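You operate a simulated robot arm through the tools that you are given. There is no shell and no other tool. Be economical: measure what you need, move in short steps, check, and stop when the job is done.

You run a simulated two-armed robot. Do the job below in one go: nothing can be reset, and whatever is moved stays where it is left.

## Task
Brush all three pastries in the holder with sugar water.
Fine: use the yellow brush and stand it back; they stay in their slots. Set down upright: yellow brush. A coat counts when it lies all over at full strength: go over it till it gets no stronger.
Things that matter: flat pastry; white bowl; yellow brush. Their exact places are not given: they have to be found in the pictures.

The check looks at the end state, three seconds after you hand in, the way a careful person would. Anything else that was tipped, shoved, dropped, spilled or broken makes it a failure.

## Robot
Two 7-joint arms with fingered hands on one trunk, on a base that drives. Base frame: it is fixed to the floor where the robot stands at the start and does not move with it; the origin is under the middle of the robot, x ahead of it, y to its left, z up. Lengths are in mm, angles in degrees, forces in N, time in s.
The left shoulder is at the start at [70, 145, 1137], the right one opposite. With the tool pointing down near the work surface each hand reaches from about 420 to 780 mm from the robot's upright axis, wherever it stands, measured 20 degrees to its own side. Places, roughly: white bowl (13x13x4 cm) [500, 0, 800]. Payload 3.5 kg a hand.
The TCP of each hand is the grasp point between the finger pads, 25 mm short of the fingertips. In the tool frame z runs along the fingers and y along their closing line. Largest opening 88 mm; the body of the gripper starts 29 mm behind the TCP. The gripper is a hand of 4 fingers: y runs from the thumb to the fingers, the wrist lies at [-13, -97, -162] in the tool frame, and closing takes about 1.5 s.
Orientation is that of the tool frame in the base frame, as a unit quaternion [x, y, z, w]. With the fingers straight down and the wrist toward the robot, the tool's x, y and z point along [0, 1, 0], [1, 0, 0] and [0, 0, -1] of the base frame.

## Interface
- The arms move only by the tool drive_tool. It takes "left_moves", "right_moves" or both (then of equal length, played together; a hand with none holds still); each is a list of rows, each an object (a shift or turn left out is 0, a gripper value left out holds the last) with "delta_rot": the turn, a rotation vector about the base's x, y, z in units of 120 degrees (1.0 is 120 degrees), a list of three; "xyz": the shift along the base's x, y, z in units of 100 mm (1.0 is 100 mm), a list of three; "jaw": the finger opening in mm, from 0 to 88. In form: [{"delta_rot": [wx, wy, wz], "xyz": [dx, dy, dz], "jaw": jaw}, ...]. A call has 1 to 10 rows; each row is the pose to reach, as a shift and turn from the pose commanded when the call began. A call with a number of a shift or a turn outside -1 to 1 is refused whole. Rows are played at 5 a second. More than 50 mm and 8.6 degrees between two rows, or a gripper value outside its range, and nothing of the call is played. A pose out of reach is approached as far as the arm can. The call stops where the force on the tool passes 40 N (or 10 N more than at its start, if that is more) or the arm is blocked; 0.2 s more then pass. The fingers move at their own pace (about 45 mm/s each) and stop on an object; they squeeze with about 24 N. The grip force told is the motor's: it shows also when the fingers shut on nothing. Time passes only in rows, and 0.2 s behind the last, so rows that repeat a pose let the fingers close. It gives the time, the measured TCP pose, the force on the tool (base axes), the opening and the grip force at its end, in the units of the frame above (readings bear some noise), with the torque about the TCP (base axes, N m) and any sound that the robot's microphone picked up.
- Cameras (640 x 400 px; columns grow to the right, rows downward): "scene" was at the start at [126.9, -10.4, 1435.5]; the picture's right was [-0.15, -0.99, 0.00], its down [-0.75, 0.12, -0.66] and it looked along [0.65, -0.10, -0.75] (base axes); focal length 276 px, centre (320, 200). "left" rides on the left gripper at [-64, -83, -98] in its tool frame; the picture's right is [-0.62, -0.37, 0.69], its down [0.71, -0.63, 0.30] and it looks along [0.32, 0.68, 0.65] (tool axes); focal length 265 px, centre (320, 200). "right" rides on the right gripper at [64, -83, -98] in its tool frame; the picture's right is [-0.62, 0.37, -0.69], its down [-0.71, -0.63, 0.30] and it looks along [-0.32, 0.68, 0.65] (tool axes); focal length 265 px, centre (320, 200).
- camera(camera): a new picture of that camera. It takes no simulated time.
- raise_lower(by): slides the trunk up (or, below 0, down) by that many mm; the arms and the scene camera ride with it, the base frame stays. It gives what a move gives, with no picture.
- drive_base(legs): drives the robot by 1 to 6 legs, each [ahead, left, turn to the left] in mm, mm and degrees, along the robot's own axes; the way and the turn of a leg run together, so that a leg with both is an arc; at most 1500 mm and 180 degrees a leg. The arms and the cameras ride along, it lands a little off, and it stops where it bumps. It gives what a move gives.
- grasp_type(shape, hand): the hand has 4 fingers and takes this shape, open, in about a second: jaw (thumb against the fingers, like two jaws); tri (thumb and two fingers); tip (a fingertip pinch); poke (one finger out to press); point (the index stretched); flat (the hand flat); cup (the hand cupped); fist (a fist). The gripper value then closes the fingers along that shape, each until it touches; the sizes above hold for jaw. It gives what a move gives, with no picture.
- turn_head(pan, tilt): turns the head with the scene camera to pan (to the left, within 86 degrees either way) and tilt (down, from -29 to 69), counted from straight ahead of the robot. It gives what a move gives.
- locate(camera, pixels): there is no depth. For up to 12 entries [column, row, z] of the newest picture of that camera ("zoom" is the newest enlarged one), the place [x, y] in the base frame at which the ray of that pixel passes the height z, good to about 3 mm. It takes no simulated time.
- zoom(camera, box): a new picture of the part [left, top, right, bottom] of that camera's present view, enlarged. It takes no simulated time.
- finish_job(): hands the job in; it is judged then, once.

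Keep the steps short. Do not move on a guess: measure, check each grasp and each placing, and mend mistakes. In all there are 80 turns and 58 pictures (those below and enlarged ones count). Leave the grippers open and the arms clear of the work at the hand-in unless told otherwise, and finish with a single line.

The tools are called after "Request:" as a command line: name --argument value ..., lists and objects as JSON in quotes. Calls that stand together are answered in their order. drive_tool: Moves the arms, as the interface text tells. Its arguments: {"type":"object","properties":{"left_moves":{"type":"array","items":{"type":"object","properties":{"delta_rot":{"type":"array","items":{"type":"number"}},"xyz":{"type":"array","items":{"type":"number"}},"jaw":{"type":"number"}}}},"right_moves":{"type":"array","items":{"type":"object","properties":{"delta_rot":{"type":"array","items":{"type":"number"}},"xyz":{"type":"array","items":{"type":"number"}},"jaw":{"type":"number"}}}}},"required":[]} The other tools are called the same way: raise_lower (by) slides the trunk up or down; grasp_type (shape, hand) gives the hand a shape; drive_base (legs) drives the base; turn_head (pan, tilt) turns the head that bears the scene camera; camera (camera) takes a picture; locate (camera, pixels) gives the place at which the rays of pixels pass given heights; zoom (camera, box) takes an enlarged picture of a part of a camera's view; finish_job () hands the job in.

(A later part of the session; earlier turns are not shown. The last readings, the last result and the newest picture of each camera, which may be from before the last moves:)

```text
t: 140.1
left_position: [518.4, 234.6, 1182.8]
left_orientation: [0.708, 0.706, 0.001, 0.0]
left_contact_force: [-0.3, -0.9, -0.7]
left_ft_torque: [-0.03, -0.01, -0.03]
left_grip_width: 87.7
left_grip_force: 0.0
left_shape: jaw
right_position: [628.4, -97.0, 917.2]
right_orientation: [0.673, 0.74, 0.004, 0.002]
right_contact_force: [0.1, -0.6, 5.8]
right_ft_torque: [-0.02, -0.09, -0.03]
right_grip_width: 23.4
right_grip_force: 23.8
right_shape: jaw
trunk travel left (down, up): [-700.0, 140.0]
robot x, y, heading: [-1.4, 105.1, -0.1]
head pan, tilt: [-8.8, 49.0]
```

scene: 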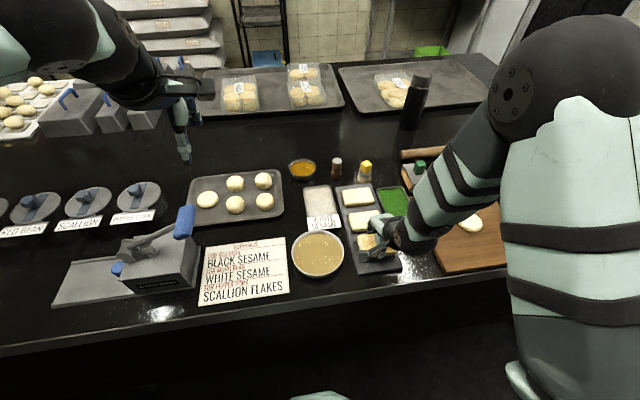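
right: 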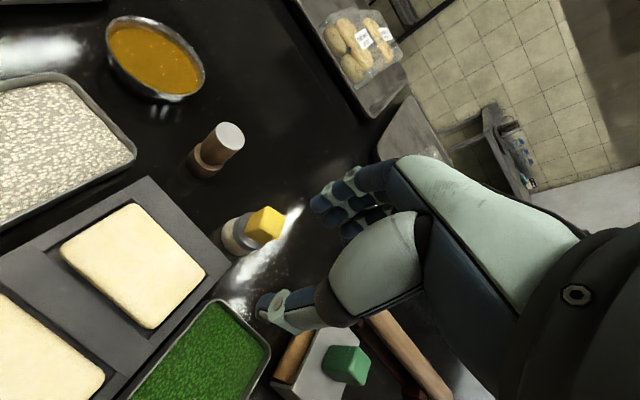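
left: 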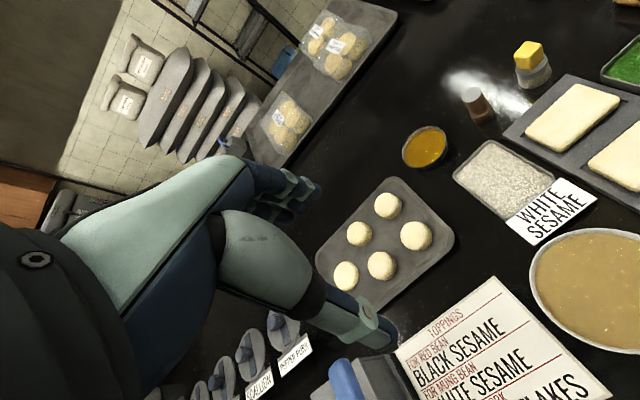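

Second round on the far pastry, then re-dip and another round on the middle one with slightly wider lanes.

Request:
drive_tool --right_moves '[{"xyz": [0, 0.18, 0]}, {"xyz": [0, 0.37, 0]}, {"xyz": [-0.16, 0.37, 0]}, {"xyz": [-0.16, 0.17, 0]}, {"xyz": [-0.16, 0, 0]}, {"xyz": [-0.16, -0.17, 0]}, {"xyz": [-0.16, -0.37, 0]}, {"xyz": [0, -0.37, 0]}, {"xyz": [0.17, -0.37, 0]}, {"xyz": [0.17, -0.17, 0]}]'

Request:
drive_tool --right_moves '[{"xyz": [0, 0.17, 0]}, {"xyz": [0, 0.34, 0]}, {"xyz": [0, 0.54, 0]}, {"xyz": [-0.17, 0.54, 0]}, {"xyz": [-0.17, 0.25, 0]}, {"xyz": [-0.17, 0, 0]}, {"xyz": [-0.17, -0.2, 0]}, {"xyz": [-0.33, -0.2, 0]}, {"xyz": [-0.33, 0.1, 0]}, {"xyz": [-0.33, 0.35, 0]}]'

Request:
drive_tool --right_moves '[{"xyz": [0, 0.19, 0]}, {"xyz": [0.16, 0.19, 0]}, {"xyz": [0.33, 0.19, 0]}, {"xyz": [0.33, -0.1, 0]}, {"xyz": [0.33, -0.35, 0]}, {"xyz": [0.33, -0.54, 0]}, {"xyz": [0.16, -0.54, 0]}, {"xyz": [0.16, -0.2, 0]}, {"xyz": [0.16, 0.05, 0]}, {"xyz": [0.16, -0.18, 0]}]'

Request:
drive_tool --right_moves '[{"xyz": [0, 0, 0.25]}, {"xyz": [0, 0, 0.455]}, {"xyz": [-0.35, 0.3, 0.455]}, {"xyz": [-0.735, 0.6, 0.455]}]'

Request:
drive_tool --right_moves '[{"xyz": [-0.35, 0.3, 0]}, {"xyz": [-0.7, 0.6, 0]}, {"xyz": [-1, 0.8, 0]}, {"xyz": [-1, 0.8, -0.3]}, {"xyz": [-1, 0.8, -0.45]}, {"xyz": [-1, 0.8, -0.51]}, {"xyz": [-0.96, 0.8, -0.51]}, {"xyz": [-1, 0.76, -0.51]}, {"xyz": [-1, 0.8, -0.3]}, {"xyz": [-1, 0.8, 0]}]'

Request:
drive_tool --right_moves '[{"xyz": [0.25, -0.4, 0]}, {"xyz": [0.5, -0.8, 0]}, {"xyz": [0.65, -1, 0]}]'

Request:
drive_tool --right_moves '[{"xyz": [0.22, -0.41, -0.1]}, {"xyz": [0.22, -0.41, -0.35]}, {"xyz": [0.22, -0.41, -0.43]}, {"xyz": [0.22, -0.41, -0.455]}, {"xyz": [0.22, -0.41, -0.455]}]'

```text
t: 142.3
left_position: [517.0, 235.0, 1182.4]
left_orientation: [0.708, 0.706, 0.001, 0.0]
left_contact_force: [0.4, -0.5, -0.6]
left_ft_torque: [-0.01, -0.03, 0.0]
left_grip_width: 87.6
left_grip_force: 0.1
left_shape: jaw
right_position: [643.0, -112.6, 917.1]
right_orientation: [0.674, 0.739, 0.001, 0.001]
right_contact_force: [0.3, -2.7, 6.7]
right_ft_torque: [-0.05, -0.13, -0.02]
right_grip_width: 22.6
right_grip_force: 23.8
right_shape: jaw
trunk travel left (down, up): [-700.0, 140.0]
robot x, y, heading: [1.0, 99.4, -0.1]
head pan, tilt: [-8.8, 49.0]
```

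```text
t: 144.5
left_position: [518.5, 236.1, 1183.6]
left_orientation: [0.708, 0.706, 0.0, 0.0]
left_contact_force: [0.3, 0.7, -0.5]
left_ft_torque: [-0.01, 0.0, -0.01]
left_grip_width: 87.7
left_grip_force: 0.1
left_shape: jaw
right_position: [613.5, -78.6, 916.3]
right_orientation: [0.674, 0.739, 0.002, 0.001]
right_contact_force: [-0.3, -5.1, 11.7]
right_ft_torque: [-0.03, -0.13, -0.05]
right_grip_width: 23.0
right_grip_force: 23.9
right_shape: jaw
trunk travel left (down, up): [-700.0, 140.0]
robot x, y, heading: [-2.4, 96.0, 0.2]
head pan, tilt: [-8.8, 49.0]
```

```text
t: 146.7
left_position: [517.4, 234.5, 1182.1]
left_orientation: [0.708, 0.707, 0.0, 0.001]
left_contact_force: [-0.2, -0.6, 0.6]
left_ft_torque: [0.0, 0.02, 0.01]
left_grip_width: 87.7
left_grip_force: 0.1
left_shape: jaw
right_position: [628.5, -93.8, 916.9]
right_orientation: [0.672, 0.741, 0.004, -0.001]
right_contact_force: [-0.6, 1.3, 5.9]
right_ft_torque: [0.14, -0.1, 0.08]
right_grip_width: 22.9
right_grip_force: 23.4
right_shape: jaw
trunk travel left (down, up): [-700.0, 140.0]
robot x, y, heading: [-1.4, 104.1, -0.1]
head pan, tilt: [-8.8, 49.0]
```

```text
t: 147.7
left_position: [518.7, 236.2, 1182.8]
left_orientation: [0.708, 0.706, 0.0, 0.001]
left_contact_force: [-0.3, 0.6, -0.1]
left_ft_torque: [0.0, -0.01, -0.02]
left_grip_width: 87.9
left_grip_force: 0.1
left_shape: jaw
right_position: [556.2, -34.6, 961.2]
right_orientation: [0.673, 0.739, 0.001, 0.001]
right_contact_force: [0.2, -0.1, 0.3]
right_ft_torque: [0.01, -0.05, -0.01]
right_grip_width: 22.6
right_grip_force: 24.0
right_shape: jaw
trunk travel left (down, up): [-700.0, 140.0]
robot x, y, heading: [1.0, 100.6, -0.3]
head pan, tilt: [-8.8, 49.0]
```

```text
t: 149.9
left_position: [517.7, 235.3, 1182.4]
left_orientation: [0.708, 0.706, 0.0, 0.001]
left_contact_force: [0.0, 0.1, -0.1]
left_ft_torque: [0.02, 0.01, 0.01]
left_grip_width: 87.6
left_grip_force: 0.0
left_shape: jaw
right_position: [457.5, 43.7, 961.8]
right_orientation: [0.673, 0.739, 0.002, 0.001]
right_contact_force: [-0.3, -0.4, -0.3]
right_ft_torque: [-0.01, 0.0, 0.01]
right_grip_width: 23.0
right_grip_force: 23.9
right_shape: jaw
trunk travel left (down, up): [-700.0, 140.0]
robot x, y, heading: [-0.7, 101.2, -0.3]
head pan, tilt: [-8.8, 49.0]
```

```text
t: 150.7
left_position: [520.5, 235.7, 1181.6]
left_orientation: [0.708, 0.707, 0.001, 0.0]
left_contact_force: [0.3, -0.4, 0.0]
left_ft_torque: [-0.03, -0.05, 0.02]
left_grip_width: 87.4
left_grip_force: 0.1
left_shape: jaw
right_position: [520.9, -54.4, 959.4]
right_orientation: [0.673, 0.739, 0.001, -0.001]
right_contact_force: [-0.7, 0.0, 0.6]
right_ft_torque: [-0.04, -0.01, 0.02]
right_grip_width: 22.7
right_grip_force: 24.0
right_shape: jaw
trunk travel left (down, up): [-700.0, 140.0]
robot x, y, heading: [-1.4, 101.5, -0.1]
head pan, tilt: [-8.8, 49.0]
```

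```text
t: 151.9
left_position: [518.3, 236.2, 1184.2]
left_orientation: [0.708, 0.706, 0.001, 0.001]
left_contact_force: [-0.5, -0.9, -0.4]
left_ft_torque: [0.0, 0.0, -0.01]
left_grip_width: 87.5
left_grip_force: 0.0
left_shape: jaw
right_position: [542.0, -96.3, 917.7]
right_orientation: [0.673, 0.739, 0.003, 0.003]
right_contact_force: [0.7, 0.2, 13.0]
right_ft_torque: [0.03, -0.18, 0.01]
right_grip_width: 22.8
right_grip_force: 24.1
right_shape: jaw
trunk travel left (down, up): [-700.0, 140.0]
robot x, y, heading: [-2.0, 100.3, -0.2]
head pan, tilt: [-8.8, 49.0]
```

Third round on the middle pastry, re-dip, and touch down on the near one (457,-96).

Request:
drive_tool --right_moves '[{"xyz": [0, 0.18, 0.005]}, {"xyz": [0, 0.37, 0.005]}, {"xyz": [-0.16, 0.37, 0.005]}, {"xyz": [-0.16, 0.17, 0.005]}, {"xyz": [-0.16, 0, 0.005]}, {"xyz": [-0.16, -0.17, 0.005]}, {"xyz": [-0.16, -0.37, 0.005]}, {"xyz": [0, -0.37, 0.005]}, {"xyz": [0.17, -0.37, 0.005]}, {"xyz": [0.17, -0.17, 0.005]}]'

Request:
drive_tool --right_moves '[{"xyz": [0, 0.17, 0]}, {"xyz": [0, 0.34, 0]}, {"xyz": [0, 0.54, 0]}, {"xyz": [-0.17, 0.54, 0]}, {"xyz": [-0.17, 0.25, 0]}, {"xyz": [-0.17, 0, 0]}, {"xyz": [-0.17, -0.2, 0]}, {"xyz": [-0.33, -0.2, 0]}, {"xyz": [-0.33, 0.1, 0]}, {"xyz": [-0.33, 0.35, 0]}]'

Request:
drive_tool --right_moves '[{"xyz": [0, 0.19, 0]}, {"xyz": [0.16, 0.19, 0]}, {"xyz": [0.33, 0.19, 0]}, {"xyz": [0.33, -0.1, 0]}, {"xyz": [0.33, -0.35, 0]}, {"xyz": [0.33, -0.54, 0]}, {"xyz": [0.16, -0.54, 0]}, {"xyz": [0.16, -0.2, 0]}, {"xyz": [0.16, 0.05, 0]}, {"xyz": [0.16, -0.18, 0]}]'

Request:
drive_tool --right_moves '[{"xyz": [0, 0, 0.25]}, {"xyz": [0, 0, 0.45]}, {"xyz": [-0.22, 0.4, 0.45]}, {"xyz": [-0.5, 0.8, 0.45]}, {"xyz": [-0.65, 1, 0.45]}]'

Request:
drive_tool --right_moves '[{"xyz": [-0.22, 0.41, 0]}, {"xyz": [-0.22, 0.41, -0.3]}, {"xyz": [-0.22, 0.41, -0.45]}, {"xyz": [-0.22, 0.41, -0.51]}, {"xyz": [-0.18, 0.41, -0.51]}, {"xyz": [-0.22, 0.37, -0.51]}, {"xyz": [-0.22, 0.41, -0.3]}, {"xyz": [-0.22, 0.41, 0]}]'

Request:
drive_tool --right_moves '[{"xyz": [0, -0.45, 0]}, {"xyz": [0, -0.9, 0]}, {"xyz": [0, -1, 0]}]'

Request:
drive_tool --right_moves '[{"xyz": [0.01, -0.4, -0.1]}, {"xyz": [0.01, -0.4, -0.35]}, {"xyz": [0.01, -0.4, -0.43]}, {"xyz": [0.01, -0.4, -0.45]}, {"xyz": [0.01, -0.4, -0.45]}]'

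```text
t: 154.1
left_position: [517.4, 234.0, 1182.9]
left_orientation: [0.708, 0.706, 0.001, 0.001]
left_contact_force: [0.8, 0.0, -0.7]
left_ft_torque: [-0.01, 0.02, 0.0]
left_grip_width: 87.6
left_grip_force: 0.0
left_shape: jaw
right_position: [556.6, -114.0, 916.5]
right_orientation: [0.673, 0.74, 0.002, 0.002]
right_contact_force: [0.9, -5.2, 10.6]
right_ft_torque: [-0.1, -0.11, -0.05]
right_grip_width: 22.9
right_grip_force: 23.7
right_shape: jaw
trunk travel left (down, up): [-700.0, 140.0]
robot x, y, heading: [-0.7, 98.0, -0.2]
head pan, tilt: [-8.8, 49.0]
```

```text
t: 156.3
left_position: [519.7, 237.0, 1180.9]
left_orientation: [0.708, 0.706, 0.0, 0.0]
left_contact_force: [0.1, 0.7, 0.8]
left_ft_torque: [-0.01, 0.02, -0.01]
left_grip_width: 87.6
left_grip_force: 0.0
left_shape: jaw
right_position: [526.2, -78.2, 917.5]
right_orientation: [0.673, 0.739, 0.0, 0.001]
right_contact_force: [0.1, 0.5, -0.4]
right_ft_torque: [0.01, 0.0, -0.01]
right_grip_width: 22.3
right_grip_force: 24.3
right_shape: jaw
trunk travel left (down, up): [-700.0, 140.0]
robot x, y, heading: [-4.3, 101.5, 0.1]
head pan, tilt: [-8.8, 49.0]
```

```text
t: 158.5
left_position: [518.1, 234.0, 1182.8]
left_orientation: [0.707, 0.707, 0.001, -0.001]
left_contact_force: [0.3, -1.3, -0.6]
left_ft_torque: [-0.02, 0.0, -0.02]
left_grip_width: 87.5
left_grip_force: 0.0
left_shape: jaw
right_position: [539.6, -98.1, 917.4]
right_orientation: [0.674, 0.739, 0.004, 0.0]
right_contact_force: [-0.3, 1.4, 5.2]
right_ft_torque: [0.1, -0.01, 0.05]
right_grip_width: 22.5
right_grip_force: 24.0
right_shape: jaw
trunk travel left (down, up): [-700.0, 140.0]
robot x, y, heading: [-1.8, 98.7, -0.2]
head pan, tilt: [-8.8, 49.0]
```

```text
t: 159.7
left_position: [518.5, 234.1, 1183.0]
left_orientation: [0.707, 0.707, 0.0, 0.0]
left_contact_force: [0.0, -0.2, 0.2]
left_ft_torque: [0.03, 0.0, 0.0]
left_grip_width: 87.4
left_grip_force: 0.0
left_shape: jaw
right_position: [477.6, 6.2, 961.2]
right_orientation: [0.674, 0.739, 0.002, 0.0]
right_contact_force: [-0.3, -1.2, -0.2]
right_ft_torque: [0.0, 0.02, -0.01]
right_grip_width: 22.5
right_grip_force: 24.2
right_shape: jaw
trunk travel left (down, up): [-700.0, 140.0]
robot x, y, heading: [0.8, 97.6, -0.2]
head pan, tilt: [-8.8, 49.0]
```

```text
t: 161.5
left_position: [517.5, 234.7, 1182.9]
left_orientation: [0.709, 0.705, 0.0, 0.0]
left_contact_force: [-0.4, -0.1, 0.6]
left_ft_torque: [0.01, -0.02, -0.01]
left_grip_width: 87.7
left_grip_force: 0.1
left_shape: jaw
right_position: [455.2, 45.1, 959.6]
right_orientation: [0.673, 0.74, 0.002, 0.0]
right_contact_force: [0.5, -0.4, -0.5]
right_ft_torque: [0.01, 0.0, 0.0]
right_grip_width: 22.6
right_grip_force: 24.4
right_shape: jaw
trunk travel left (down, up): [-700.0, 140.0]
robot x, y, heading: [1.0, 101.4, -0.3]
head pan, tilt: [-8.8, 49.0]
```

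```text
t: 162.3
left_position: [519.8, 236.5, 1181.5]
left_orientation: [0.708, 0.706, -0.001, 0.001]
left_contact_force: [0.5, -0.3, -0.3]
left_ft_torque: [-0.02, 0.01, -0.04]
left_grip_width: 87.5
left_grip_force: 0.1
left_shape: jaw
right_position: [455.3, -53.9, 960.8]
right_orientation: [0.673, 0.739, 0.002, 0.0]
right_contact_force: [0.3, -0.5, -0.7]
right_ft_torque: [-0.03, 0.0, 0.0]
right_grip_width: 22.6
right_grip_force: 23.7
right_shape: jaw
trunk travel left (down, up): [-700.0, 140.0]
robot x, y, heading: [0.3, 101.3, -0.1]
head pan, tilt: [-8.8, 49.0]
```

```text
t: 163.5
left_position: [516.8, 236.2, 1182.9]
left_orientation: [0.708, 0.706, 0.001, 0.001]
left_contact_force: [0.0, 0.1, 0.8]
left_ft_torque: [0.0, 0.03, -0.01]
left_grip_width: 87.4
left_grip_force: 0.0
left_shape: jaw
right_position: [457.9, -96.8, 919.3]
right_orientation: [0.674, 0.739, 0.004, 0.004]
right_contact_force: [1.3, -3.8, 17.6]
right_ft_torque: [0.14, -0.33, -0.08]
right_grip_width: 22.4
right_grip_force: 24.2
right_shape: jaw
trunk travel left (down, up): [-700.0, 140.0]
robot x, y, heading: [0.3, 102.1, -0.2]
head pan, tilt: [-8.8, 49.0]
```

17.6 N here, so I ease 1.2 mm and brush the near pastry, re-dip, and touch down again.

Request:
drive_tool --right_moves '[{"xyz": [0, 0.18, 0.012]}, {"xyz": [0, 0.37, 0.012]}, {"xyz": [-0.15, 0.37, 0.012]}, {"xyz": [-0.15, 0.17, 0.012]}, {"xyz": [-0.15, 0, 0.012]}, {"xyz": [-0.15, -0.17, 0.012]}, {"xyz": [-0.15, -0.37, 0.012]}, {"xyz": [0, -0.37, 0.012]}, {"xyz": [0.17, -0.37, 0.012]}, {"xyz": [0.17, -0.17, 0.012]}]'

Request:
drive_tool --right_moves '[{"xyz": [0, 0.17, 0]}, {"xyz": [0, 0.34, 0]}, {"xyz": [0, 0.54, 0]}, {"xyz": [-0.17, 0.54, 0]}, {"xyz": [-0.17, 0.25, 0]}, {"xyz": [-0.17, 0, 0]}, {"xyz": [-0.17, -0.2, 0]}, {"xyz": [-0.32, -0.2, 0]}, {"xyz": [-0.32, 0.1, 0]}, {"xyz": [-0.32, 0.35, 0]}]'

Request:
drive_tool --right_moves '[{"xyz": [0, 0.19, 0]}, {"xyz": [0.15, 0.19, 0]}, {"xyz": [0.32, 0.19, 0]}, {"xyz": [0.32, -0.1, 0]}, {"xyz": [0.32, -0.35, 0]}, {"xyz": [0.32, -0.54, 0]}, {"xyz": [0.15, -0.54, 0]}, {"xyz": [0.15, -0.2, 0]}, {"xyz": [0.15, 0.05, 0]}, {"xyz": [0.15, -0.18, 0]}]'

Request:
drive_tool --right_moves '[{"xyz": [0, 0, 0.25]}, {"xyz": [0, 0, 0.44]}, {"xyz": [0, 0.4, 0.44]}, {"xyz": [0, 0.8, 0.44]}, {"xyz": [0, 1, 0.44]}]'

Request:
drive_tool --right_moves '[{"xyz": [-0.01, 0.4, 0]}, {"xyz": [-0.01, 0.4, -0.3]}, {"xyz": [-0.01, 0.4, -0.45]}, {"xyz": [-0.01, 0.4, -0.51]}, {"xyz": [0.03, 0.4, -0.51]}, {"xyz": [-0.01, 0.36, -0.51]}, {"xyz": [-0.01, 0.4, -0.3]}, {"xyz": [-0.01, 0.4, 0]}]'

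Request:
drive_tool --right_moves '[{"xyz": [0, -0.45, 0]}, {"xyz": [0, -0.9, 0]}, {"xyz": [0, -1, 0]}]'

Request:
drive_tool --right_moves '[{"xyz": [0.01, -0.4, -0.1]}, {"xyz": [0.01, -0.4, -0.35]}, {"xyz": [0.01, -0.4, -0.42]}, {"xyz": [0.01, -0.4, -0.435]}, {"xyz": [0.01, -0.4, -0.435]}]'

```text
t: 165.7
left_position: [517.4, 236.6, 1181.5]
left_orientation: [0.708, 0.706, 0.0, 0.0]
left_contact_force: [0.0, 0.0, 0.6]
left_ft_torque: [-0.04, 0.0, -0.02]
left_grip_width: 87.4
left_grip_force: 0.0
left_shape: jaw
right_position: [473.1, -112.4, 916.0]
right_orientation: [0.674, 0.738, 0.001, 0.001]
right_contact_force: [-0.3, -2.0, 4.3]
right_ft_torque: [-0.05, -0.03, -0.02]
right_grip_width: 22.7
right_grip_force: 24.2
right_shape: jaw
trunk travel left (down, up): [-700.0, 140.0]
robot x, y, heading: [-3.5, 94.6, -0.5]
head pan, tilt: [-8.8, 49.0]
```

```text
t: 167.9
left_position: [519.1, 236.2, 1181.9]
left_orientation: [0.708, 0.707, -0.001, 0.001]
left_contact_force: [0.0, -0.9, 0.0]
left_ft_torque: [0.06, 0.04, 0.01]
left_grip_width: 87.6
left_grip_force: 0.0
left_shape: jaw
right_position: [439.6, -76.7, 917.9]
right_orientation: [0.674, 0.739, 0.0, 0.0]
right_contact_force: [-1.2, -2.3, 3.9]
right_ft_torque: [0.01, 0.0, 0.03]
right_grip_width: 23.1
right_grip_force: 24.4
right_shape: jaw
trunk travel left (down, up): [-700.0, 140.0]
robot x, y, heading: [-2.8, 100.6, -0.2]
head pan, tilt: [-8.8, 49.0]
```

```text
t: 170.1
left_position: [517.4, 232.6, 1183.1]
left_orientation: [0.708, 0.706, 0.001, -0.002]
left_contact_force: [0.2, -0.2, -0.5]
left_ft_torque: [0.02, 0.02, -0.01]
left_grip_width: 87.8
left_grip_force: 0.1
left_shape: jaw
right_position: [456.0, -95.0, 917.6]
right_orientation: [0.673, 0.74, 0.005, -0.001]
right_contact_force: [0.2, 2.2, 2.2]
right_ft_torque: [0.13, -0.11, 0.06]
right_grip_width: 22.3
right_grip_force: 24.4
right_shape: jaw
trunk travel left (down, up): [-700.0, 140.0]
robot x, y, heading: [2.3, 101.6, -0.3]
head pan, tilt: [-8.8, 49.0]
```

```text
t: 171.3
left_position: [518.2, 234.8, 1181.1]
left_orientation: [0.709, 0.706, 0.001, 0.0]
left_contact_force: [1.3, 1.0, -0.3]
left_ft_torque: [-0.01, 0.01, -0.03]
left_grip_width: 87.5
left_grip_force: 0.1
left_shape: jaw
right_position: [456.1, 2.8, 962.0]
right_orientation: [0.674, 0.739, 0.002, 0.001]
right_contact_force: [0.8, 0.9, -1.0]
right_ft_torque: [-0.01, -0.02, -0.02]
right_grip_width: 21.9
right_grip_force: 24.5
right_shape: jaw
trunk travel left (down, up): [-700.0, 140.0]
robot x, y, heading: [-0.9, 102.7, -0.1]
head pan, tilt: [-8.8, 49.0]
```

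```text
t: 173.1
left_position: [517.7, 235.8, 1182.2]
left_orientation: [0.709, 0.705, 0.0, 0.001]
left_contact_force: [0.0, -0.4, 0.1]
left_ft_torque: [0.0, -0.01, 0.01]
left_grip_width: 87.7
left_grip_force: 0.0
left_shape: jaw
right_position: [454.0, 41.3, 963.2]
right_orientation: [0.673, 0.739, 0.002, 0.0]
right_contact_force: [0.1, -0.5, -0.8]
right_ft_torque: [0.01, -0.02, 0.01]
right_grip_width: 22.5
right_grip_force: 24.2
right_shape: jaw
trunk travel left (down, up): [-700.0, 140.0]
robot x, y, heading: [1.8, 101.2, 0.1]
head pan, tilt: [-8.8, 49.0]
```

```text
t: 173.9
left_position: [519.4, 236.2, 1182.0]
left_orientation: [0.708, 0.706, 0.0, 0.0]
left_contact_force: [-0.4, -0.4, 0.1]
left_ft_torque: [0.01, 0.02, 0.0]
left_grip_width: 87.4
left_grip_force: 0.1
left_shape: jaw
right_position: [456.4, -57.6, 961.7]
right_orientation: [0.673, 0.74, 0.0, 0.001]
right_contact_force: [0.0, -0.5, 0.1]
right_ft_torque: [-0.01, 0.01, -0.01]
right_grip_width: 22.2
right_grip_force: 24.2
right_shape: jaw
trunk travel left (down, up): [-700.0, 140.0]
robot x, y, heading: [2.4, 103.9, -0.1]
head pan, tilt: [-8.8, 49.0]
```

```text
t: 175.1
left_position: [519.2, 235.7, 1182.6]
left_orientation: [0.708, 0.706, 0.0, 0.0]
left_contact_force: [-1.2, 1.0, 0.5]
left_ft_torque: [-0.05, 0.02, -0.01]
left_grip_width: 87.6
left_grip_force: 0.0
left_shape: jaw
right_position: [456.0, -95.2, 919.2]
right_orientation: [0.674, 0.739, 0.002, 0.0]
right_contact_force: [-1.2, -0.1, 2.0]
right_ft_torque: [0.0, 0.01, -0.03]
right_grip_width: 22.5
right_grip_force: 24.4
right_shape: jaw
trunk travel left (down, up): [-700.0, 140.0]
robot x, y, heading: [3.2, 102.1, -0.0]
head pan, tilt: [-8.8, 49.0]
```

2 N: I lower 0.6 mm and do another round on the near pastry, then lift clear and look at all three.

Request:
drive_tool --right_moves '[{"xyz": [0, 0.18, -0.006]}, {"xyz": [0, 0.37, -0.006]}, {"xyz": [-0.15, 0.37, -0.006]}, {"xyz": [-0.15, 0.17, -0.006]}, {"xyz": [-0.15, 0, -0.006]}, {"xyz": [-0.15, -0.17, -0.006]}, {"xyz": [-0.15, -0.37, -0.006]}, {"xyz": [0, -0.37, -0.006]}, {"xyz": [0.17, -0.37, -0.006]}, {"xyz": [0.17, -0.17, -0.006]}]'

Request:
drive_tool --right_moves '[{"xyz": [0, 0.17, 0]}, {"xyz": [0, 0.34, 0]}, {"xyz": [0, 0.54, 0]}, {"xyz": [-0.17, 0.54, 0]}, {"xyz": [-0.17, 0.25, 0]}, {"xyz": [-0.17, 0, 0]}, {"xyz": [-0.17, -0.2, 0]}, {"xyz": [-0.32, -0.2, 0]}, {"xyz": [-0.32, 0.1, 0]}, {"xyz": [-0.32, 0.35, 0]}]'

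Request:
drive_tool --right_moves '[{"xyz": [0, 0.19, 0]}, {"xyz": [0.15, 0.19, 0]}, {"xyz": [0.32, 0.19, 0]}, {"xyz": [0.32, -0.1, 0]}, {"xyz": [0.32, -0.35, 0]}, {"xyz": [0.32, -0.54, 0]}, {"xyz": [0.15, -0.54, 0]}, {"xyz": [0.15, -0.54, 0.3]}, {"xyz": [0.15, -0.8, 0.4]}, {"xyz": [0.15, -1, 0.4]}]'

Request:
zoom --camera "scene" --box '[330, 180, 410, 275]'

```text
t: 177.3
left_position: [519.0, 236.2, 1181.5]
left_orientation: [0.708, 0.706, 0.0, 0.0]
left_contact_force: [0.1, 0.3, -0.3]
left_ft_torque: [-0.04, 0.02, 0.0]
left_grip_width: 87.6
left_grip_force: 0.1
left_shape: jaw
right_position: [474.2, -113.1, 918.1]
right_orientation: [0.673, 0.74, 0.001, -0.001]
right_contact_force: [-0.6, -0.5, 0.2]
right_ft_torque: [0.03, 0.0, 0.01]
right_grip_width: 22.2
right_grip_force: 24.2
right_shape: jaw
trunk travel left (down, up): [-700.0, 140.0]
robot x, y, heading: [-3.8, 104.6, -0.4]
head pan, tilt: [-8.8, 49.0]
```

```text
t: 179.5
left_position: [517.4, 236.3, 1182.5]
left_orientation: [0.708, 0.707, 0.0, 0.0]
left_contact_force: [-0.9, -0.6, 0.8]
left_ft_torque: [-0.04, -0.01, -0.01]
left_grip_width: 87.2
left_grip_force: 0.0
left_shape: jaw
right_position: [439.9, -78.4, 917.7]
right_orientation: [0.674, 0.739, 0.002, 0.002]
right_contact_force: [0.0, -4.6, 13.1]
right_ft_torque: [-0.05, -0.24, -0.11]
right_grip_width: 22.9
right_grip_force: 24.2
right_shape: jaw
trunk travel left (down, up): [-700.0, 140.0]
robot x, y, heading: [0.2, 98.8, -0.2]
head pan, tilt: [-8.8, 49.0]
```

```text
t: 181.7
left_position: [519.0, 234.5, 1182.1]
left_orientation: [0.708, 0.706, 0.0, 0.0]
left_contact_force: [0.3, -0.3, 0.6]
left_ft_torque: [0.02, 0.0, -0.02]
left_grip_width: 87.6
left_grip_force: 0.0
left_shape: jaw
right_position: [456.8, -178.3, 956.5]
right_orientation: [0.673, 0.74, 0.001, -0.001]
right_contact_force: [-0.6, -0.8, -0.6]
right_ft_torque: [0.01, -0.01, -0.03]
right_grip_width: 22.6
right_grip_force: 24.0
right_shape: jaw
trunk travel left (down, up): [-700.0, 140.0]
robot x, y, heading: [-3.5, 96.8, -0.1]
head pan, tilt: [-8.8, 49.0]
```

```text
4.21 times, centred on (370, 228) of scene
```

zoom: 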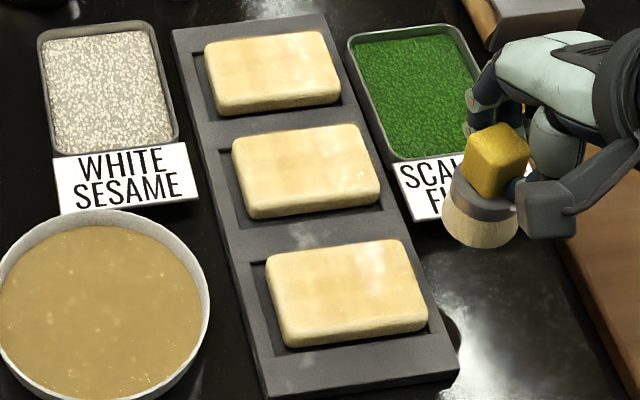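

All three look evenly coated. To be sure of full strength I give each one more dipped round: far pastry now, then the middle.

Request:
drive_tool --right_moves '[{"xyz": [0, 0.45, 0.04]}, {"xyz": [0, 0.9, 0.04]}, {"xyz": [0, 1, 0.04]}]'

Request:
drive_tool --right_moves '[{"xyz": [0, 0.45, 0]}, {"xyz": [0, 0.9, 0]}, {"xyz": [-0.01, 1, 0]}]'

Request:
drive_tool --right_moves '[{"xyz": [0, 0.22, 0]}, {"xyz": [0, 0.22, -0.3]}, {"xyz": [0, 0.22, -0.45]}, {"xyz": [0, 0.22, -0.51]}, {"xyz": [0.04, 0.22, -0.51]}, {"xyz": [0, 0.18, -0.51]}, {"xyz": [0, 0.22, -0.3]}, {"xyz": [0, 0.22, 0]}]'

Request:
drive_tool --right_moves '[{"xyz": [0.35, -0.3, 0]}, {"xyz": [0.7, -0.6, 0]}, {"xyz": [1, -0.8, 0]}]'

Request:
drive_tool --right_moves '[{"xyz": [0.35, -0.3, 0]}, {"xyz": [0.735, -0.6, 0]}, {"xyz": [0.735, -0.6, -0.35]}, {"xyz": [0.735, -0.6, -0.42]}, {"xyz": [0.735, -0.6, -0.44]}, {"xyz": [0.735, -0.6, -0.455]}]'

Request:
drive_tool --right_moves '[{"xyz": [0, 0.18, 0]}, {"xyz": [0, 0.38, 0]}, {"xyz": [-0.18, 0.38, 0]}, {"xyz": [-0.18, 0.17, 0]}, {"xyz": [-0.18, 0, 0]}, {"xyz": [-0.18, -0.17, 0]}, {"xyz": [-0.18, -0.38, 0]}, {"xyz": [0, -0.38, 0]}, {"xyz": [0.18, -0.38, 0]}, {"xyz": [0.18, -0.17, 0]}]'

Request:
drive_tool --right_moves '[{"xyz": [0, 0.17, 0]}, {"xyz": [0, 0.34, 0]}, {"xyz": [0, 0.55, 0]}, {"xyz": [-0.1, 0.55, 0]}, {"xyz": [-0.1, 0.25, 0]}, {"xyz": [-0.1, 0, 0]}, {"xyz": [-0.1, -0.2, 0]}, {"xyz": [-0.26, -0.2, 0]}, {"xyz": [-0.26, 0.1, 0]}, {"xyz": [-0.26, 0.35, 0]}]'

Request:
drive_tool --right_moves '[{"xyz": [0, 0.2, 0]}, {"xyz": [0.16, 0.2, 0]}, {"xyz": [0.26, 0.2, 0]}, {"xyz": [0.26, -0.1, 0]}, {"xyz": [0.26, -0.35, 0]}, {"xyz": [0.26, -0.54, 0]}, {"xyz": [0.08, -0.54, 0]}, {"xyz": [0.08, -0.2, 0]}, {"xyz": [0.08, 0.05, 0]}, {"xyz": [0.08, -0.17, 0]}]'

Request:
drive_tool --right_moves '[{"xyz": [0, 0, 0.25]}, {"xyz": [0, 0, 0.455]}, {"xyz": [-0.35, 0.3, 0.455]}, {"xyz": [-0.735, 0.6, 0.455]}]'

```text
t: 182.5
left_position: [519.8, 233.9, 1181.4]
left_orientation: [0.709, 0.706, -0.001, 0.001]
left_contact_force: [-0.1, 0.0, 0.4]
left_ft_torque: [0.02, -0.01, 0.0]
left_grip_width: 87.7
left_grip_force: 0.1
left_shape: jaw
right_position: [456.9, -78.6, 961.1]
right_orientation: [0.674, 0.739, 0.002, 0.0]
right_contact_force: [-0.8, 0.7, 0.0]
right_ft_torque: [0.02, 0.02, 0.0]
right_grip_width: 22.4
right_grip_force: 24.8
right_shape: jaw
trunk travel left (down, up): [-700.0, 140.0]
robot x, y, heading: [1.6, 100.7, -0.1]
head pan, tilt: [-8.8, 49.0]
```

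```text
t: 183.3
left_position: [520.5, 234.6, 1182.2]
left_orientation: [0.709, 0.705, 0.0, 0.0]
left_contact_force: [-0.1, 0.6, -0.5]
left_ft_torque: [0.0, -0.03, 0.02]
left_grip_width: 87.6
left_grip_force: 0.0
left_shape: jaw
right_position: [455.1, 20.5, 962.5]
right_orientation: [0.673, 0.74, 0.002, -0.001]
right_contact_force: [-0.1, 0.5, -1.2]
right_ft_torque: [0.0, -0.01, 0.02]
right_grip_width: 22.4
right_grip_force: 23.6
right_shape: jaw
trunk travel left (down, up): [-700.0, 140.0]
robot x, y, heading: [0.3, 102.1, -0.5]
head pan, tilt: [-8.8, 49.0]
```

```text
t: 185.1
left_position: [516.8, 235.6, 1182.8]
left_orientation: [0.709, 0.706, 0.001, 0.0]
left_contact_force: [0.1, 0.1, -0.4]
left_ft_torque: [0.01, -0.02, 0.0]
left_grip_width: 87.5
left_grip_force: 0.1
left_shape: jaw
right_position: [453.6, 43.7, 960.3]
right_orientation: [0.673, 0.739, 0.001, 0.0]
right_contact_force: [0.5, 1.2, -0.9]
right_ft_torque: [0.04, 0.0, 0.04]
right_grip_width: 22.0
right_grip_force: 24.3
right_shape: jaw
trunk travel left (down, up): [-700.0, 140.0]
robot x, y, heading: [-0.9, 100.3, -0.1]
head pan, tilt: [-8.8, 49.0]
```

```text
t: 185.9
left_position: [520.5, 234.9, 1181.4]
left_orientation: [0.708, 0.707, -0.001, 0.0]
left_contact_force: [0.0, 0.3, -0.9]
left_ft_torque: [-0.03, 0.03, -0.04]
left_grip_width: 87.5
left_grip_force: 0.1
left_shape: jaw
right_position: [553.7, -37.4, 959.9]
right_orientation: [0.673, 0.74, 0.001, 0.0]
right_contact_force: [-1.2, -0.7, -0.8]
right_ft_torque: [0.02, 0.04, 0.01]
right_grip_width: 22.4
right_grip_force: 24.3
right_shape: jaw
trunk travel left (down, up): [-700.0, 140.0]
robot x, y, heading: [-0.8, 100.9, -0.1]
head pan, tilt: [-8.8, 49.0]
```

```text
t: 187.3
left_position: [517.5, 236.1, 1182.6]
left_orientation: [0.708, 0.706, 0.0, 0.001]
left_contact_force: [-0.7, -0.1, -0.4]
left_ft_torque: [-0.01, 0.02, 0.02]
left_grip_width: 87.5
left_grip_force: 0.1
left_shape: jaw
right_position: [629.2, -94.8, 918.3]
right_orientation: [0.674, 0.739, 0.005, 0.003]
right_contact_force: [0.8, -1.9, 9.6]
right_ft_torque: [0.12, -0.18, -0.01]
right_grip_width: 21.9
right_grip_force: 24.3
right_shape: jaw
trunk travel left (down, up): [-700.0, 140.0]
robot x, y, heading: [-3.8, 98.7, -0.4]
head pan, tilt: [-8.8, 49.0]
```

```text
t: 189.5
left_position: [516.6, 233.9, 1183.5]
left_orientation: [0.708, 0.706, 0.0, 0.001]
left_contact_force: [0.5, -0.6, -0.1]
left_ft_torque: [0.03, 0.0, -0.02]
left_grip_width: 87.8
left_grip_force: 0.0
left_shape: jaw
right_position: [645.1, -112.1, 916.8]
right_orientation: [0.675, 0.738, 0.004, 0.003]
right_contact_force: [1.1, -5.5, 16.1]
right_ft_torque: [0.04, -0.26, -0.05]
right_grip_width: 23.2
right_grip_force: 23.9
right_shape: jaw
trunk travel left (down, up): [-700.0, 140.0]
robot x, y, heading: [-2.1, 103.1, 0.1]
head pan, tilt: [-8.8, 49.0]
```

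```text
t: 191.7
left_position: [515.8, 235.2, 1184.7]
left_orientation: [0.708, 0.706, 0.002, 0.001]
left_contact_force: [-1.0, 0.7, -0.3]
left_ft_torque: [0.0, 0.0, -0.02]
left_grip_width: 87.2
left_grip_force: 0.1
left_shape: jaw
right_position: [617.8, -78.0, 918.0]
right_orientation: [0.673, 0.739, 0.004, 0.003]
right_contact_force: [-0.4, -6.6, 23.1]
right_ft_torque: [0.01, -0.46, -0.16]
right_grip_width: 23.6
right_grip_force: 23.7
right_shape: jaw
trunk travel left (down, up): [-700.0, 140.0]
robot x, y, heading: [0.8, 101.5, -0.1]
head pan, tilt: [-8.8, 49.0]
```

```text
t: 193.9
left_position: [517.0, 237.5, 1182.5]
left_orientation: [0.708, 0.707, 0.001, 0.001]
left_contact_force: [-0.2, 0.4, 0.0]
left_ft_torque: [0.01, 0.01, -0.01]
left_grip_width: 87.9
left_grip_force: 0.1
left_shape: jaw
right_position: [630.2, -90.7, 917.4]
right_orientation: [0.671, 0.742, 0.005, 0.0]
right_contact_force: [2.2, 3.7, 11.9]
right_ft_torque: [0.37, -0.4, 0.1]
right_grip_width: 22.3
right_grip_force: 24.1
right_shape: jaw
trunk travel left (down, up): [-700.0, 140.0]
robot x, y, heading: [-2.5, 99.9, -0.1]
head pan, tilt: [-8.8, 49.0]
```

```text
t: 194.9
left_position: [517.4, 236.3, 1182.4]
left_orientation: [0.707, 0.707, 0.0, 0.002]
left_contact_force: [0.0, 0.4, -0.7]
left_ft_torque: [0.0, 0.01, -0.02]
left_grip_width: 87.5
left_grip_force: 0.1
left_shape: jaw
right_position: [554.3, -34.1, 957.3]
right_orientation: [0.673, 0.739, 0.002, 0.001]
right_contact_force: [-0.3, -0.6, -1.0]
right_ft_torque: [0.01, 0.01, 0.0]
right_grip_width: 22.3
right_grip_force: 23.9
right_shape: jaw
trunk travel left (down, up): [-700.0, 140.0]
robot x, y, heading: [-1.1, 100.6, -0.3]
head pan, tilt: [-8.8, 49.0]
```

Forces crept up to 23 N, so I use 1 mm less pressure for the last rounds: middle pastry, then the near one.

Request:
drive_tool --right_moves '[{"xyz": [-0.35, 0.3, 0]}, {"xyz": [-0.7, 0.6, 0]}, {"xyz": [-1, 0.79, 0]}, {"xyz": [-1, 0.79, -0.3]}, {"xyz": [-1, 0.79, -0.45]}, {"xyz": [-1, 0.79, -0.5]}, {"xyz": [-0.96, 0.79, -0.5]}, {"xyz": [-1, 0.75, -0.5]}, {"xyz": [-1, 0.79, -0.3]}, {"xyz": [-1, 0.79, 0]}]'

Request:
drive_tool --right_moves '[{"xyz": [0.25, -0.4, 0]}, {"xyz": [0.5, -0.8, 0]}, {"xyz": [0.65, -1, 0]}]'

Request:
drive_tool --right_moves '[{"xyz": [0.22, -0.41, -0.1]}, {"xyz": [0.22, -0.41, -0.35]}, {"xyz": [0.22, -0.41, -0.43]}, {"xyz": [0.22, -0.41, -0.446]}]'

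Request:
drive_tool --right_moves '[{"xyz": [0, 0.18, 0]}, {"xyz": [0, 0.38, 0]}, {"xyz": [-0.18, 0.38, 0]}, {"xyz": [-0.18, 0.17, 0]}, {"xyz": [-0.18, 0, 0]}, {"xyz": [-0.18, -0.17, 0]}, {"xyz": [-0.18, -0.38, 0]}, {"xyz": [0, -0.38, 0]}, {"xyz": [0.18, -0.38, 0]}, {"xyz": [0.18, -0.17, 0]}]'

Request:
drive_tool --right_moves '[{"xyz": [0, 0.17, 0]}, {"xyz": [0, 0.34, 0]}, {"xyz": [0, 0.55, 0]}, {"xyz": [-0.1, 0.55, 0]}, {"xyz": [-0.1, 0.25, 0]}, {"xyz": [-0.1, 0, 0]}, {"xyz": [-0.1, -0.2, 0]}, {"xyz": [-0.26, -0.2, 0]}, {"xyz": [-0.26, 0.1, 0]}, {"xyz": [-0.26, 0.35, 0]}]'

Request:
drive_tool --right_moves '[{"xyz": [0, 0.2, 0]}, {"xyz": [0.16, 0.2, 0]}, {"xyz": [0.26, 0.2, 0]}, {"xyz": [0.26, -0.1, 0]}, {"xyz": [0.26, -0.35, 0]}, {"xyz": [0.26, -0.54, 0]}, {"xyz": [0.08, -0.54, 0]}, {"xyz": [0.08, -0.2, 0]}, {"xyz": [0.08, 0.05, 0]}, {"xyz": [0.08, -0.19, 0]}]'

Request:
drive_tool --right_moves '[{"xyz": [0, 0, 0.25]}, {"xyz": [0, 0, 0.446]}, {"xyz": [-0.22, 0.4, 0.446]}, {"xyz": [-0.5, 0.8, 0.446]}, {"xyz": [-0.65, 1, 0.446]}]'

Request:
drive_tool --right_moves '[{"xyz": [-0.22, 0.41, 0]}, {"xyz": [-0.22, 0.41, -0.3]}, {"xyz": [-0.22, 0.41, -0.45]}, {"xyz": [-0.22, 0.41, -0.5]}, {"xyz": [-0.18, 0.41, -0.5]}, {"xyz": [-0.22, 0.37, -0.5]}, {"xyz": [-0.22, 0.41, -0.3]}, {"xyz": [-0.22, 0.41, 0]}]'

Request:
drive_tool --right_moves '[{"xyz": [0, -0.45, 0]}, {"xyz": [0, -0.9, 0]}, {"xyz": [0, -1, 0]}]'

Request:
drive_tool --right_moves '[{"xyz": [0.01, -0.4, -0.1]}, {"xyz": [0.01, -0.4, -0.35]}, {"xyz": [0.01, -0.4, -0.42]}, {"xyz": [0.01, -0.4, -0.435]}, {"xyz": [0.01, -0.4, -0.435]}]'

```text
t: 197.1
left_position: [517.0, 234.9, 1182.2]
left_orientation: [0.708, 0.706, 0.002, 0.001]
left_contact_force: [0.8, 0.9, 0.3]
left_ft_torque: [0.03, -0.02, 0.0]
left_grip_width: 87.7
left_grip_force: 0.0
left_shape: jaw
right_position: [454.4, 43.6, 962.2]
right_orientation: [0.673, 0.739, 0.002, -0.001]
right_contact_force: [0.7, -1.7, 0.6]
right_ft_torque: [0.02, 0.01, 0.0]
right_grip_width: 22.3
right_grip_force: 23.8
right_shape: jaw
trunk travel left (down, up): [-700.0, 140.0]
robot x, y, heading: [3.1, 98.8, -0.2]
head pan, tilt: [-8.8, 49.0]
```

```text
t: 197.9
left_position: [519.6, 235.5, 1181.0]
left_orientation: [0.707, 0.707, 0.0, -0.001]
left_contact_force: [0.1, -0.9, -0.1]
left_ft_torque: [-0.03, -0.03, -0.01]
left_grip_width: 87.8
left_grip_force: 0.0
left_shape: jaw
right_position: [522.6, -52.7, 960.0]
right_orientation: [0.673, 0.74, 0.001, -0.001]
right_contact_force: [-0.6, 0.0, -1.7]
right_ft_torque: [0.01, 0.0, 0.0]
right_grip_width: 22.5
right_grip_force: 23.6
right_shape: jaw
trunk travel left (down, up): [-700.0, 140.0]
robot x, y, heading: [-2.6, 103.2, -0.0]
head pan, tilt: [-8.8, 49.0]
```

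```text
t: 198.9
left_position: [517.9, 235.6, 1182.7]
left_orientation: [0.709, 0.705, 0.0, 0.001]
left_contact_force: [0.8, 0.8, -0.2]
left_ft_torque: [0.0, 0.0, -0.03]
left_grip_width: 87.6
left_grip_force: 0.1
left_shape: jaw
right_position: [542.1, -97.4, 917.5]
right_orientation: [0.673, 0.739, 0.003, 0.002]
right_contact_force: [0.0, 0.2, 6.1]
right_ft_torque: [0.1, -0.05, 0.01]
right_grip_width: 22.3
right_grip_force: 23.8
right_shape: jaw
trunk travel left (down, up): [-700.0, 140.0]
robot x, y, heading: [0.5, 99.9, -0.2]
head pan, tilt: [-8.8, 49.0]
```

```text
t: 201.1
left_position: [518.1, 235.7, 1182.3]
left_orientation: [0.708, 0.706, 0.001, 0.001]
left_contact_force: [-1.0, -0.2, -0.1]
left_ft_torque: [-0.01, -0.01, 0.03]
left_grip_width: 87.8
left_grip_force: 0.1
left_shape: jaw
right_position: [558.1, -114.3, 916.9]
right_orientation: [0.674, 0.739, 0.002, 0.004]
right_contact_force: [0.0, -6.5, 14.9]
right_ft_torque: [-0.08, -0.19, -0.06]
right_grip_width: 22.5
right_grip_force: 23.9
right_shape: jaw
trunk travel left (down, up): [-700.0, 140.0]
robot x, y, heading: [-2.3, 98.7, 0.1]
head pan, tilt: [-8.8, 49.0]
```

```text
t: 203.3
left_position: [516.5, 235.0, 1182.7]
left_orientation: [0.708, 0.706, 0.002, 0.002]
left_contact_force: [-0.1, -0.4, 0.2]
left_ft_torque: [-0.03, -0.01, 0.0]
left_grip_width: 87.4
left_grip_force: 0.1
left_shape: jaw
right_position: [529.5, -79.2, 917.5]
right_orientation: [0.674, 0.739, 0.003, 0.003]
right_contact_force: [-0.6, -9.7, 25.5]
right_ft_torque: [-0.04, -0.47, -0.21]
right_grip_width: 23.7
right_grip_force: 23.5
right_shape: jaw
trunk travel left (down, up): [-700.0, 140.0]
robot x, y, heading: [-3.4, 101.1, -0.1]
head pan, tilt: [-8.8, 49.0]
```

```text
t: 205.5
left_position: [517.6, 234.0, 1181.5]
left_orientation: [0.708, 0.706, 0.0, -0.001]
left_contact_force: [0.8, -0.2, 0.1]
left_ft_torque: [0.01, 0.02, -0.01]
left_grip_width: 87.7
left_grip_force: 0.0
left_shape: jaw
right_position: [541.0, -97.6, 918.7]
right_orientation: [0.673, 0.74, 0.003, 0.0]
right_contact_force: [1.5, 1.9, 6.4]
right_ft_torque: [0.26, -0.26, 0.1]
right_grip_width: 22.0
right_grip_force: 23.7
right_shape: jaw
trunk travel left (down, up): [-700.0, 140.0]
robot x, y, heading: [-0.4, 104.2, -0.0]
head pan, tilt: [-8.8, 49.0]
```

```text
t: 206.7
left_position: [518.0, 235.0, 1182.1]
left_orientation: [0.708, 0.706, 0.0, 0.0]
left_contact_force: [0.4, -0.4, 0.2]
left_ft_torque: [-0.01, 0.04, -0.02]
left_grip_width: 87.4
left_grip_force: 0.0
left_shape: jaw
right_position: [475.7, 3.6, 963.9]
right_orientation: [0.674, 0.739, 0.004, 0.001]
right_contact_force: [-0.4, -0.5, -0.9]
right_ft_torque: [-0.01, 0.01, 0.02]
right_grip_width: 22.0
right_grip_force: 23.9
right_shape: jaw
trunk travel left (down, up): [-700.0, 140.0]
robot x, y, heading: [1.7, 101.3, 0.0]
head pan, tilt: [-8.8, 49.0]
```

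```text
t: 208.5
left_position: [517.7, 235.1, 1183.5]
left_orientation: [0.708, 0.706, 0.001, 0.001]
left_contact_force: [-0.4, 0.9, 1.1]
left_ft_torque: [0.0, -0.01, -0.01]
left_grip_width: 87.7
left_grip_force: 0.1
left_shape: jaw
right_position: [453.9, 41.7, 959.7]
right_orientation: [0.673, 0.74, 0.002, 0.0]
right_contact_force: [0.0, -0.7, 0.0]
right_ft_torque: [-0.01, 0.03, 0.0]
right_grip_width: 22.2
right_grip_force: 23.7
right_shape: jaw
trunk travel left (down, up): [-700.0, 140.0]
robot x, y, heading: [1.1, 100.5, -0.0]
head pan, tilt: [-8.8, 49.0]
```

```text
t: 209.3
left_position: [518.9, 235.7, 1181.6]
left_orientation: [0.708, 0.706, -0.001, 0.0]
left_contact_force: [-0.5, 0.2, 0.2]
left_ft_torque: [-0.04, -0.02, 0.02]
left_grip_width: 87.5
left_grip_force: 0.0
left_shape: jaw
right_position: [456.0, -55.6, 962.6]
right_orientation: [0.674, 0.739, 0.002, 0.001]
right_contact_force: [1.0, 0.7, -0.4]
right_ft_torque: [0.0, 0.0, -0.04]
right_grip_width: 21.9
right_grip_force: 24.1
right_shape: jaw
trunk travel left (down, up): [-700.0, 140.0]
robot x, y, heading: [-2.2, 99.3, -0.1]
head pan, tilt: [-8.8, 49.0]
```

```text
t: 210.5
left_position: [517.9, 235.8, 1183.2]
left_orientation: [0.707, 0.707, 0.0, 0.0]
left_contact_force: [0.0, -0.2, 0.7]
left_ft_torque: [0.02, 0.0, 0.03]
left_grip_width: 87.8
left_grip_force: 0.1
left_shape: jaw
right_position: [455.5, -97.7, 918.5]
right_orientation: [0.674, 0.739, 0.003, 0.003]
right_contact_force: [0.9, -3.3, 13.1]
right_ft_torque: [0.1, -0.31, -0.07]
right_grip_width: 22.3
right_grip_force: 24.1
right_shape: jaw
trunk travel left (down, up): [-700.0, 140.0]
robot x, y, heading: [0.8, 102.3, -0.2]
head pan, tilt: [-8.8, 49.0]
```

Final round on the near pastry, easing 0.8 mm, with modest lanes, then lift and look.

Request:
drive_tool --right_moves '[{"xyz": [0, 0.18, 0.008]}, {"xyz": [0, 0.37, 0.008]}, {"xyz": [-0.15, 0.37, 0.008]}, {"xyz": [-0.15, 0.17, 0.008]}, {"xyz": [-0.15, 0, 0.008]}, {"xyz": [-0.15, -0.17, 0.008]}, {"xyz": [-0.15, -0.36, 0.008]}, {"xyz": [0, -0.36, 0.008]}, {"xyz": [0.17, -0.36, 0.008]}, {"xyz": [0.17, -0.17, 0.008]}]'

Request:
drive_tool --right_moves '[{"xyz": [0, 0.17, 0]}, {"xyz": [0, 0.34, 0]}, {"xyz": [0, 0.54, 0]}, {"xyz": [-0.1, 0.54, 0]}, {"xyz": [-0.1, 0.25, 0]}, {"xyz": [-0.1, 0, 0]}, {"xyz": [-0.1, -0.18, 0]}, {"xyz": [-0.26, -0.18, 0]}, {"xyz": [-0.28, 0.1, 0]}, {"xyz": [-0.3, 0.35, 0]}]'

Request:
drive_tool --right_moves '[{"xyz": [0, 0.19, 0]}, {"xyz": [0.15, 0.19, 0]}, {"xyz": [0.3, 0.19, 0]}, {"xyz": [0.3, -0.1, 0]}, {"xyz": [0.3, -0.35, 0]}, {"xyz": [0.15, -0.35, 0]}, {"xyz": [0.15, -0.1, 0]}, {"xyz": [0.15, -0.1, 0.3]}, {"xyz": [0.15, -0.4, 0.6]}, {"xyz": [0.15, -0.7, 0.8]}]'

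Request:
zoom --camera "scene" --box '[330, 180, 410, 275]'

```text
t: 212.7
left_position: [518.5, 235.7, 1181.0]
left_orientation: [0.708, 0.706, 0.0, 0.0]
left_contact_force: [-0.5, 0.1, -0.6]
left_ft_torque: [-0.02, 0.01, 0.01]
left_grip_width: 87.5
left_grip_force: 0.1
left_shape: jaw
right_position: [473.5, -112.9, 917.9]
right_orientation: [0.674, 0.739, 0.001, -0.001]
right_contact_force: [-0.2, -0.9, 0.1]
right_ft_torque: [0.01, -0.04, 0.01]
right_grip_width: 22.7
right_grip_force: 24.0
right_shape: jaw
trunk travel left (down, up): [-700.0, 140.0]
robot x, y, heading: [-0.8, 101.8, 0.1]
head pan, tilt: [-8.8, 49.0]
```

```text
t: 214.9
left_position: [519.6, 237.0, 1179.3]
left_orientation: [0.708, 0.706, -0.001, 0.002]
left_contact_force: [0.1, -1.3, -0.1]
left_ft_torque: [0.02, -0.03, 0.03]
left_grip_width: 87.5
left_grip_force: 0.0
left_shape: jaw
right_position: [443.9, -74.8, 918.0]
right_orientation: [0.673, 0.739, 0.001, 0.001]
right_contact_force: [0.0, 1.1, 0.2]
right_ft_torque: [0.03, 0.0, -0.02]
right_grip_width: 22.3
right_grip_force: 23.9
right_shape: jaw
trunk travel left (down, up): [-700.0, 140.0]
robot x, y, heading: [-2.8, 102.9, 0.1]
head pan, tilt: [-8.8, 49.0]
```

```text
t: 217.1
left_position: [519.2, 233.9, 1182.1]
left_orientation: [0.708, 0.706, 0.001, -0.001]
left_contact_force: [0.3, -0.6, 0.5]
left_ft_torque: [0.03, 0.03, -0.01]
left_grip_width: 87.7
left_grip_force: 0.2
left_shape: jaw
right_position: [454.7, -149.4, 998.0]
right_orientation: [0.673, 0.739, 0.002, 0.001]
right_contact_force: [-0.1, 0.0, -1.0]
right_ft_torque: [0.0, 0.0, 0.03]
right_grip_width: 22.2
right_grip_force: 23.7
right_shape: jaw
trunk travel left (down, up): [-700.0, 140.0]
robot x, y, heading: [2.8, 99.6, 0.1]
head pan, tilt: [-8.8, 49.0]
```

```text
4.21 times, centred on (370, 228) of scene
```

zoom: 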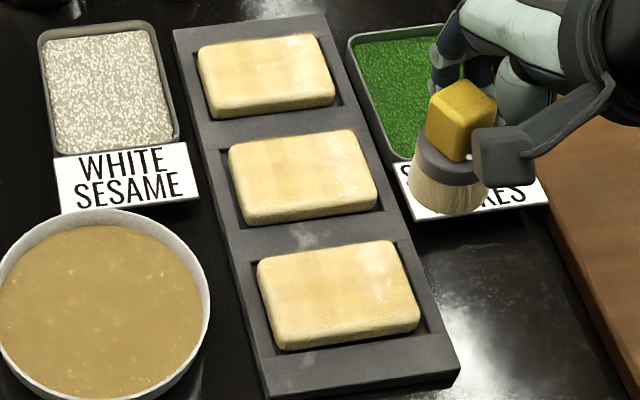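

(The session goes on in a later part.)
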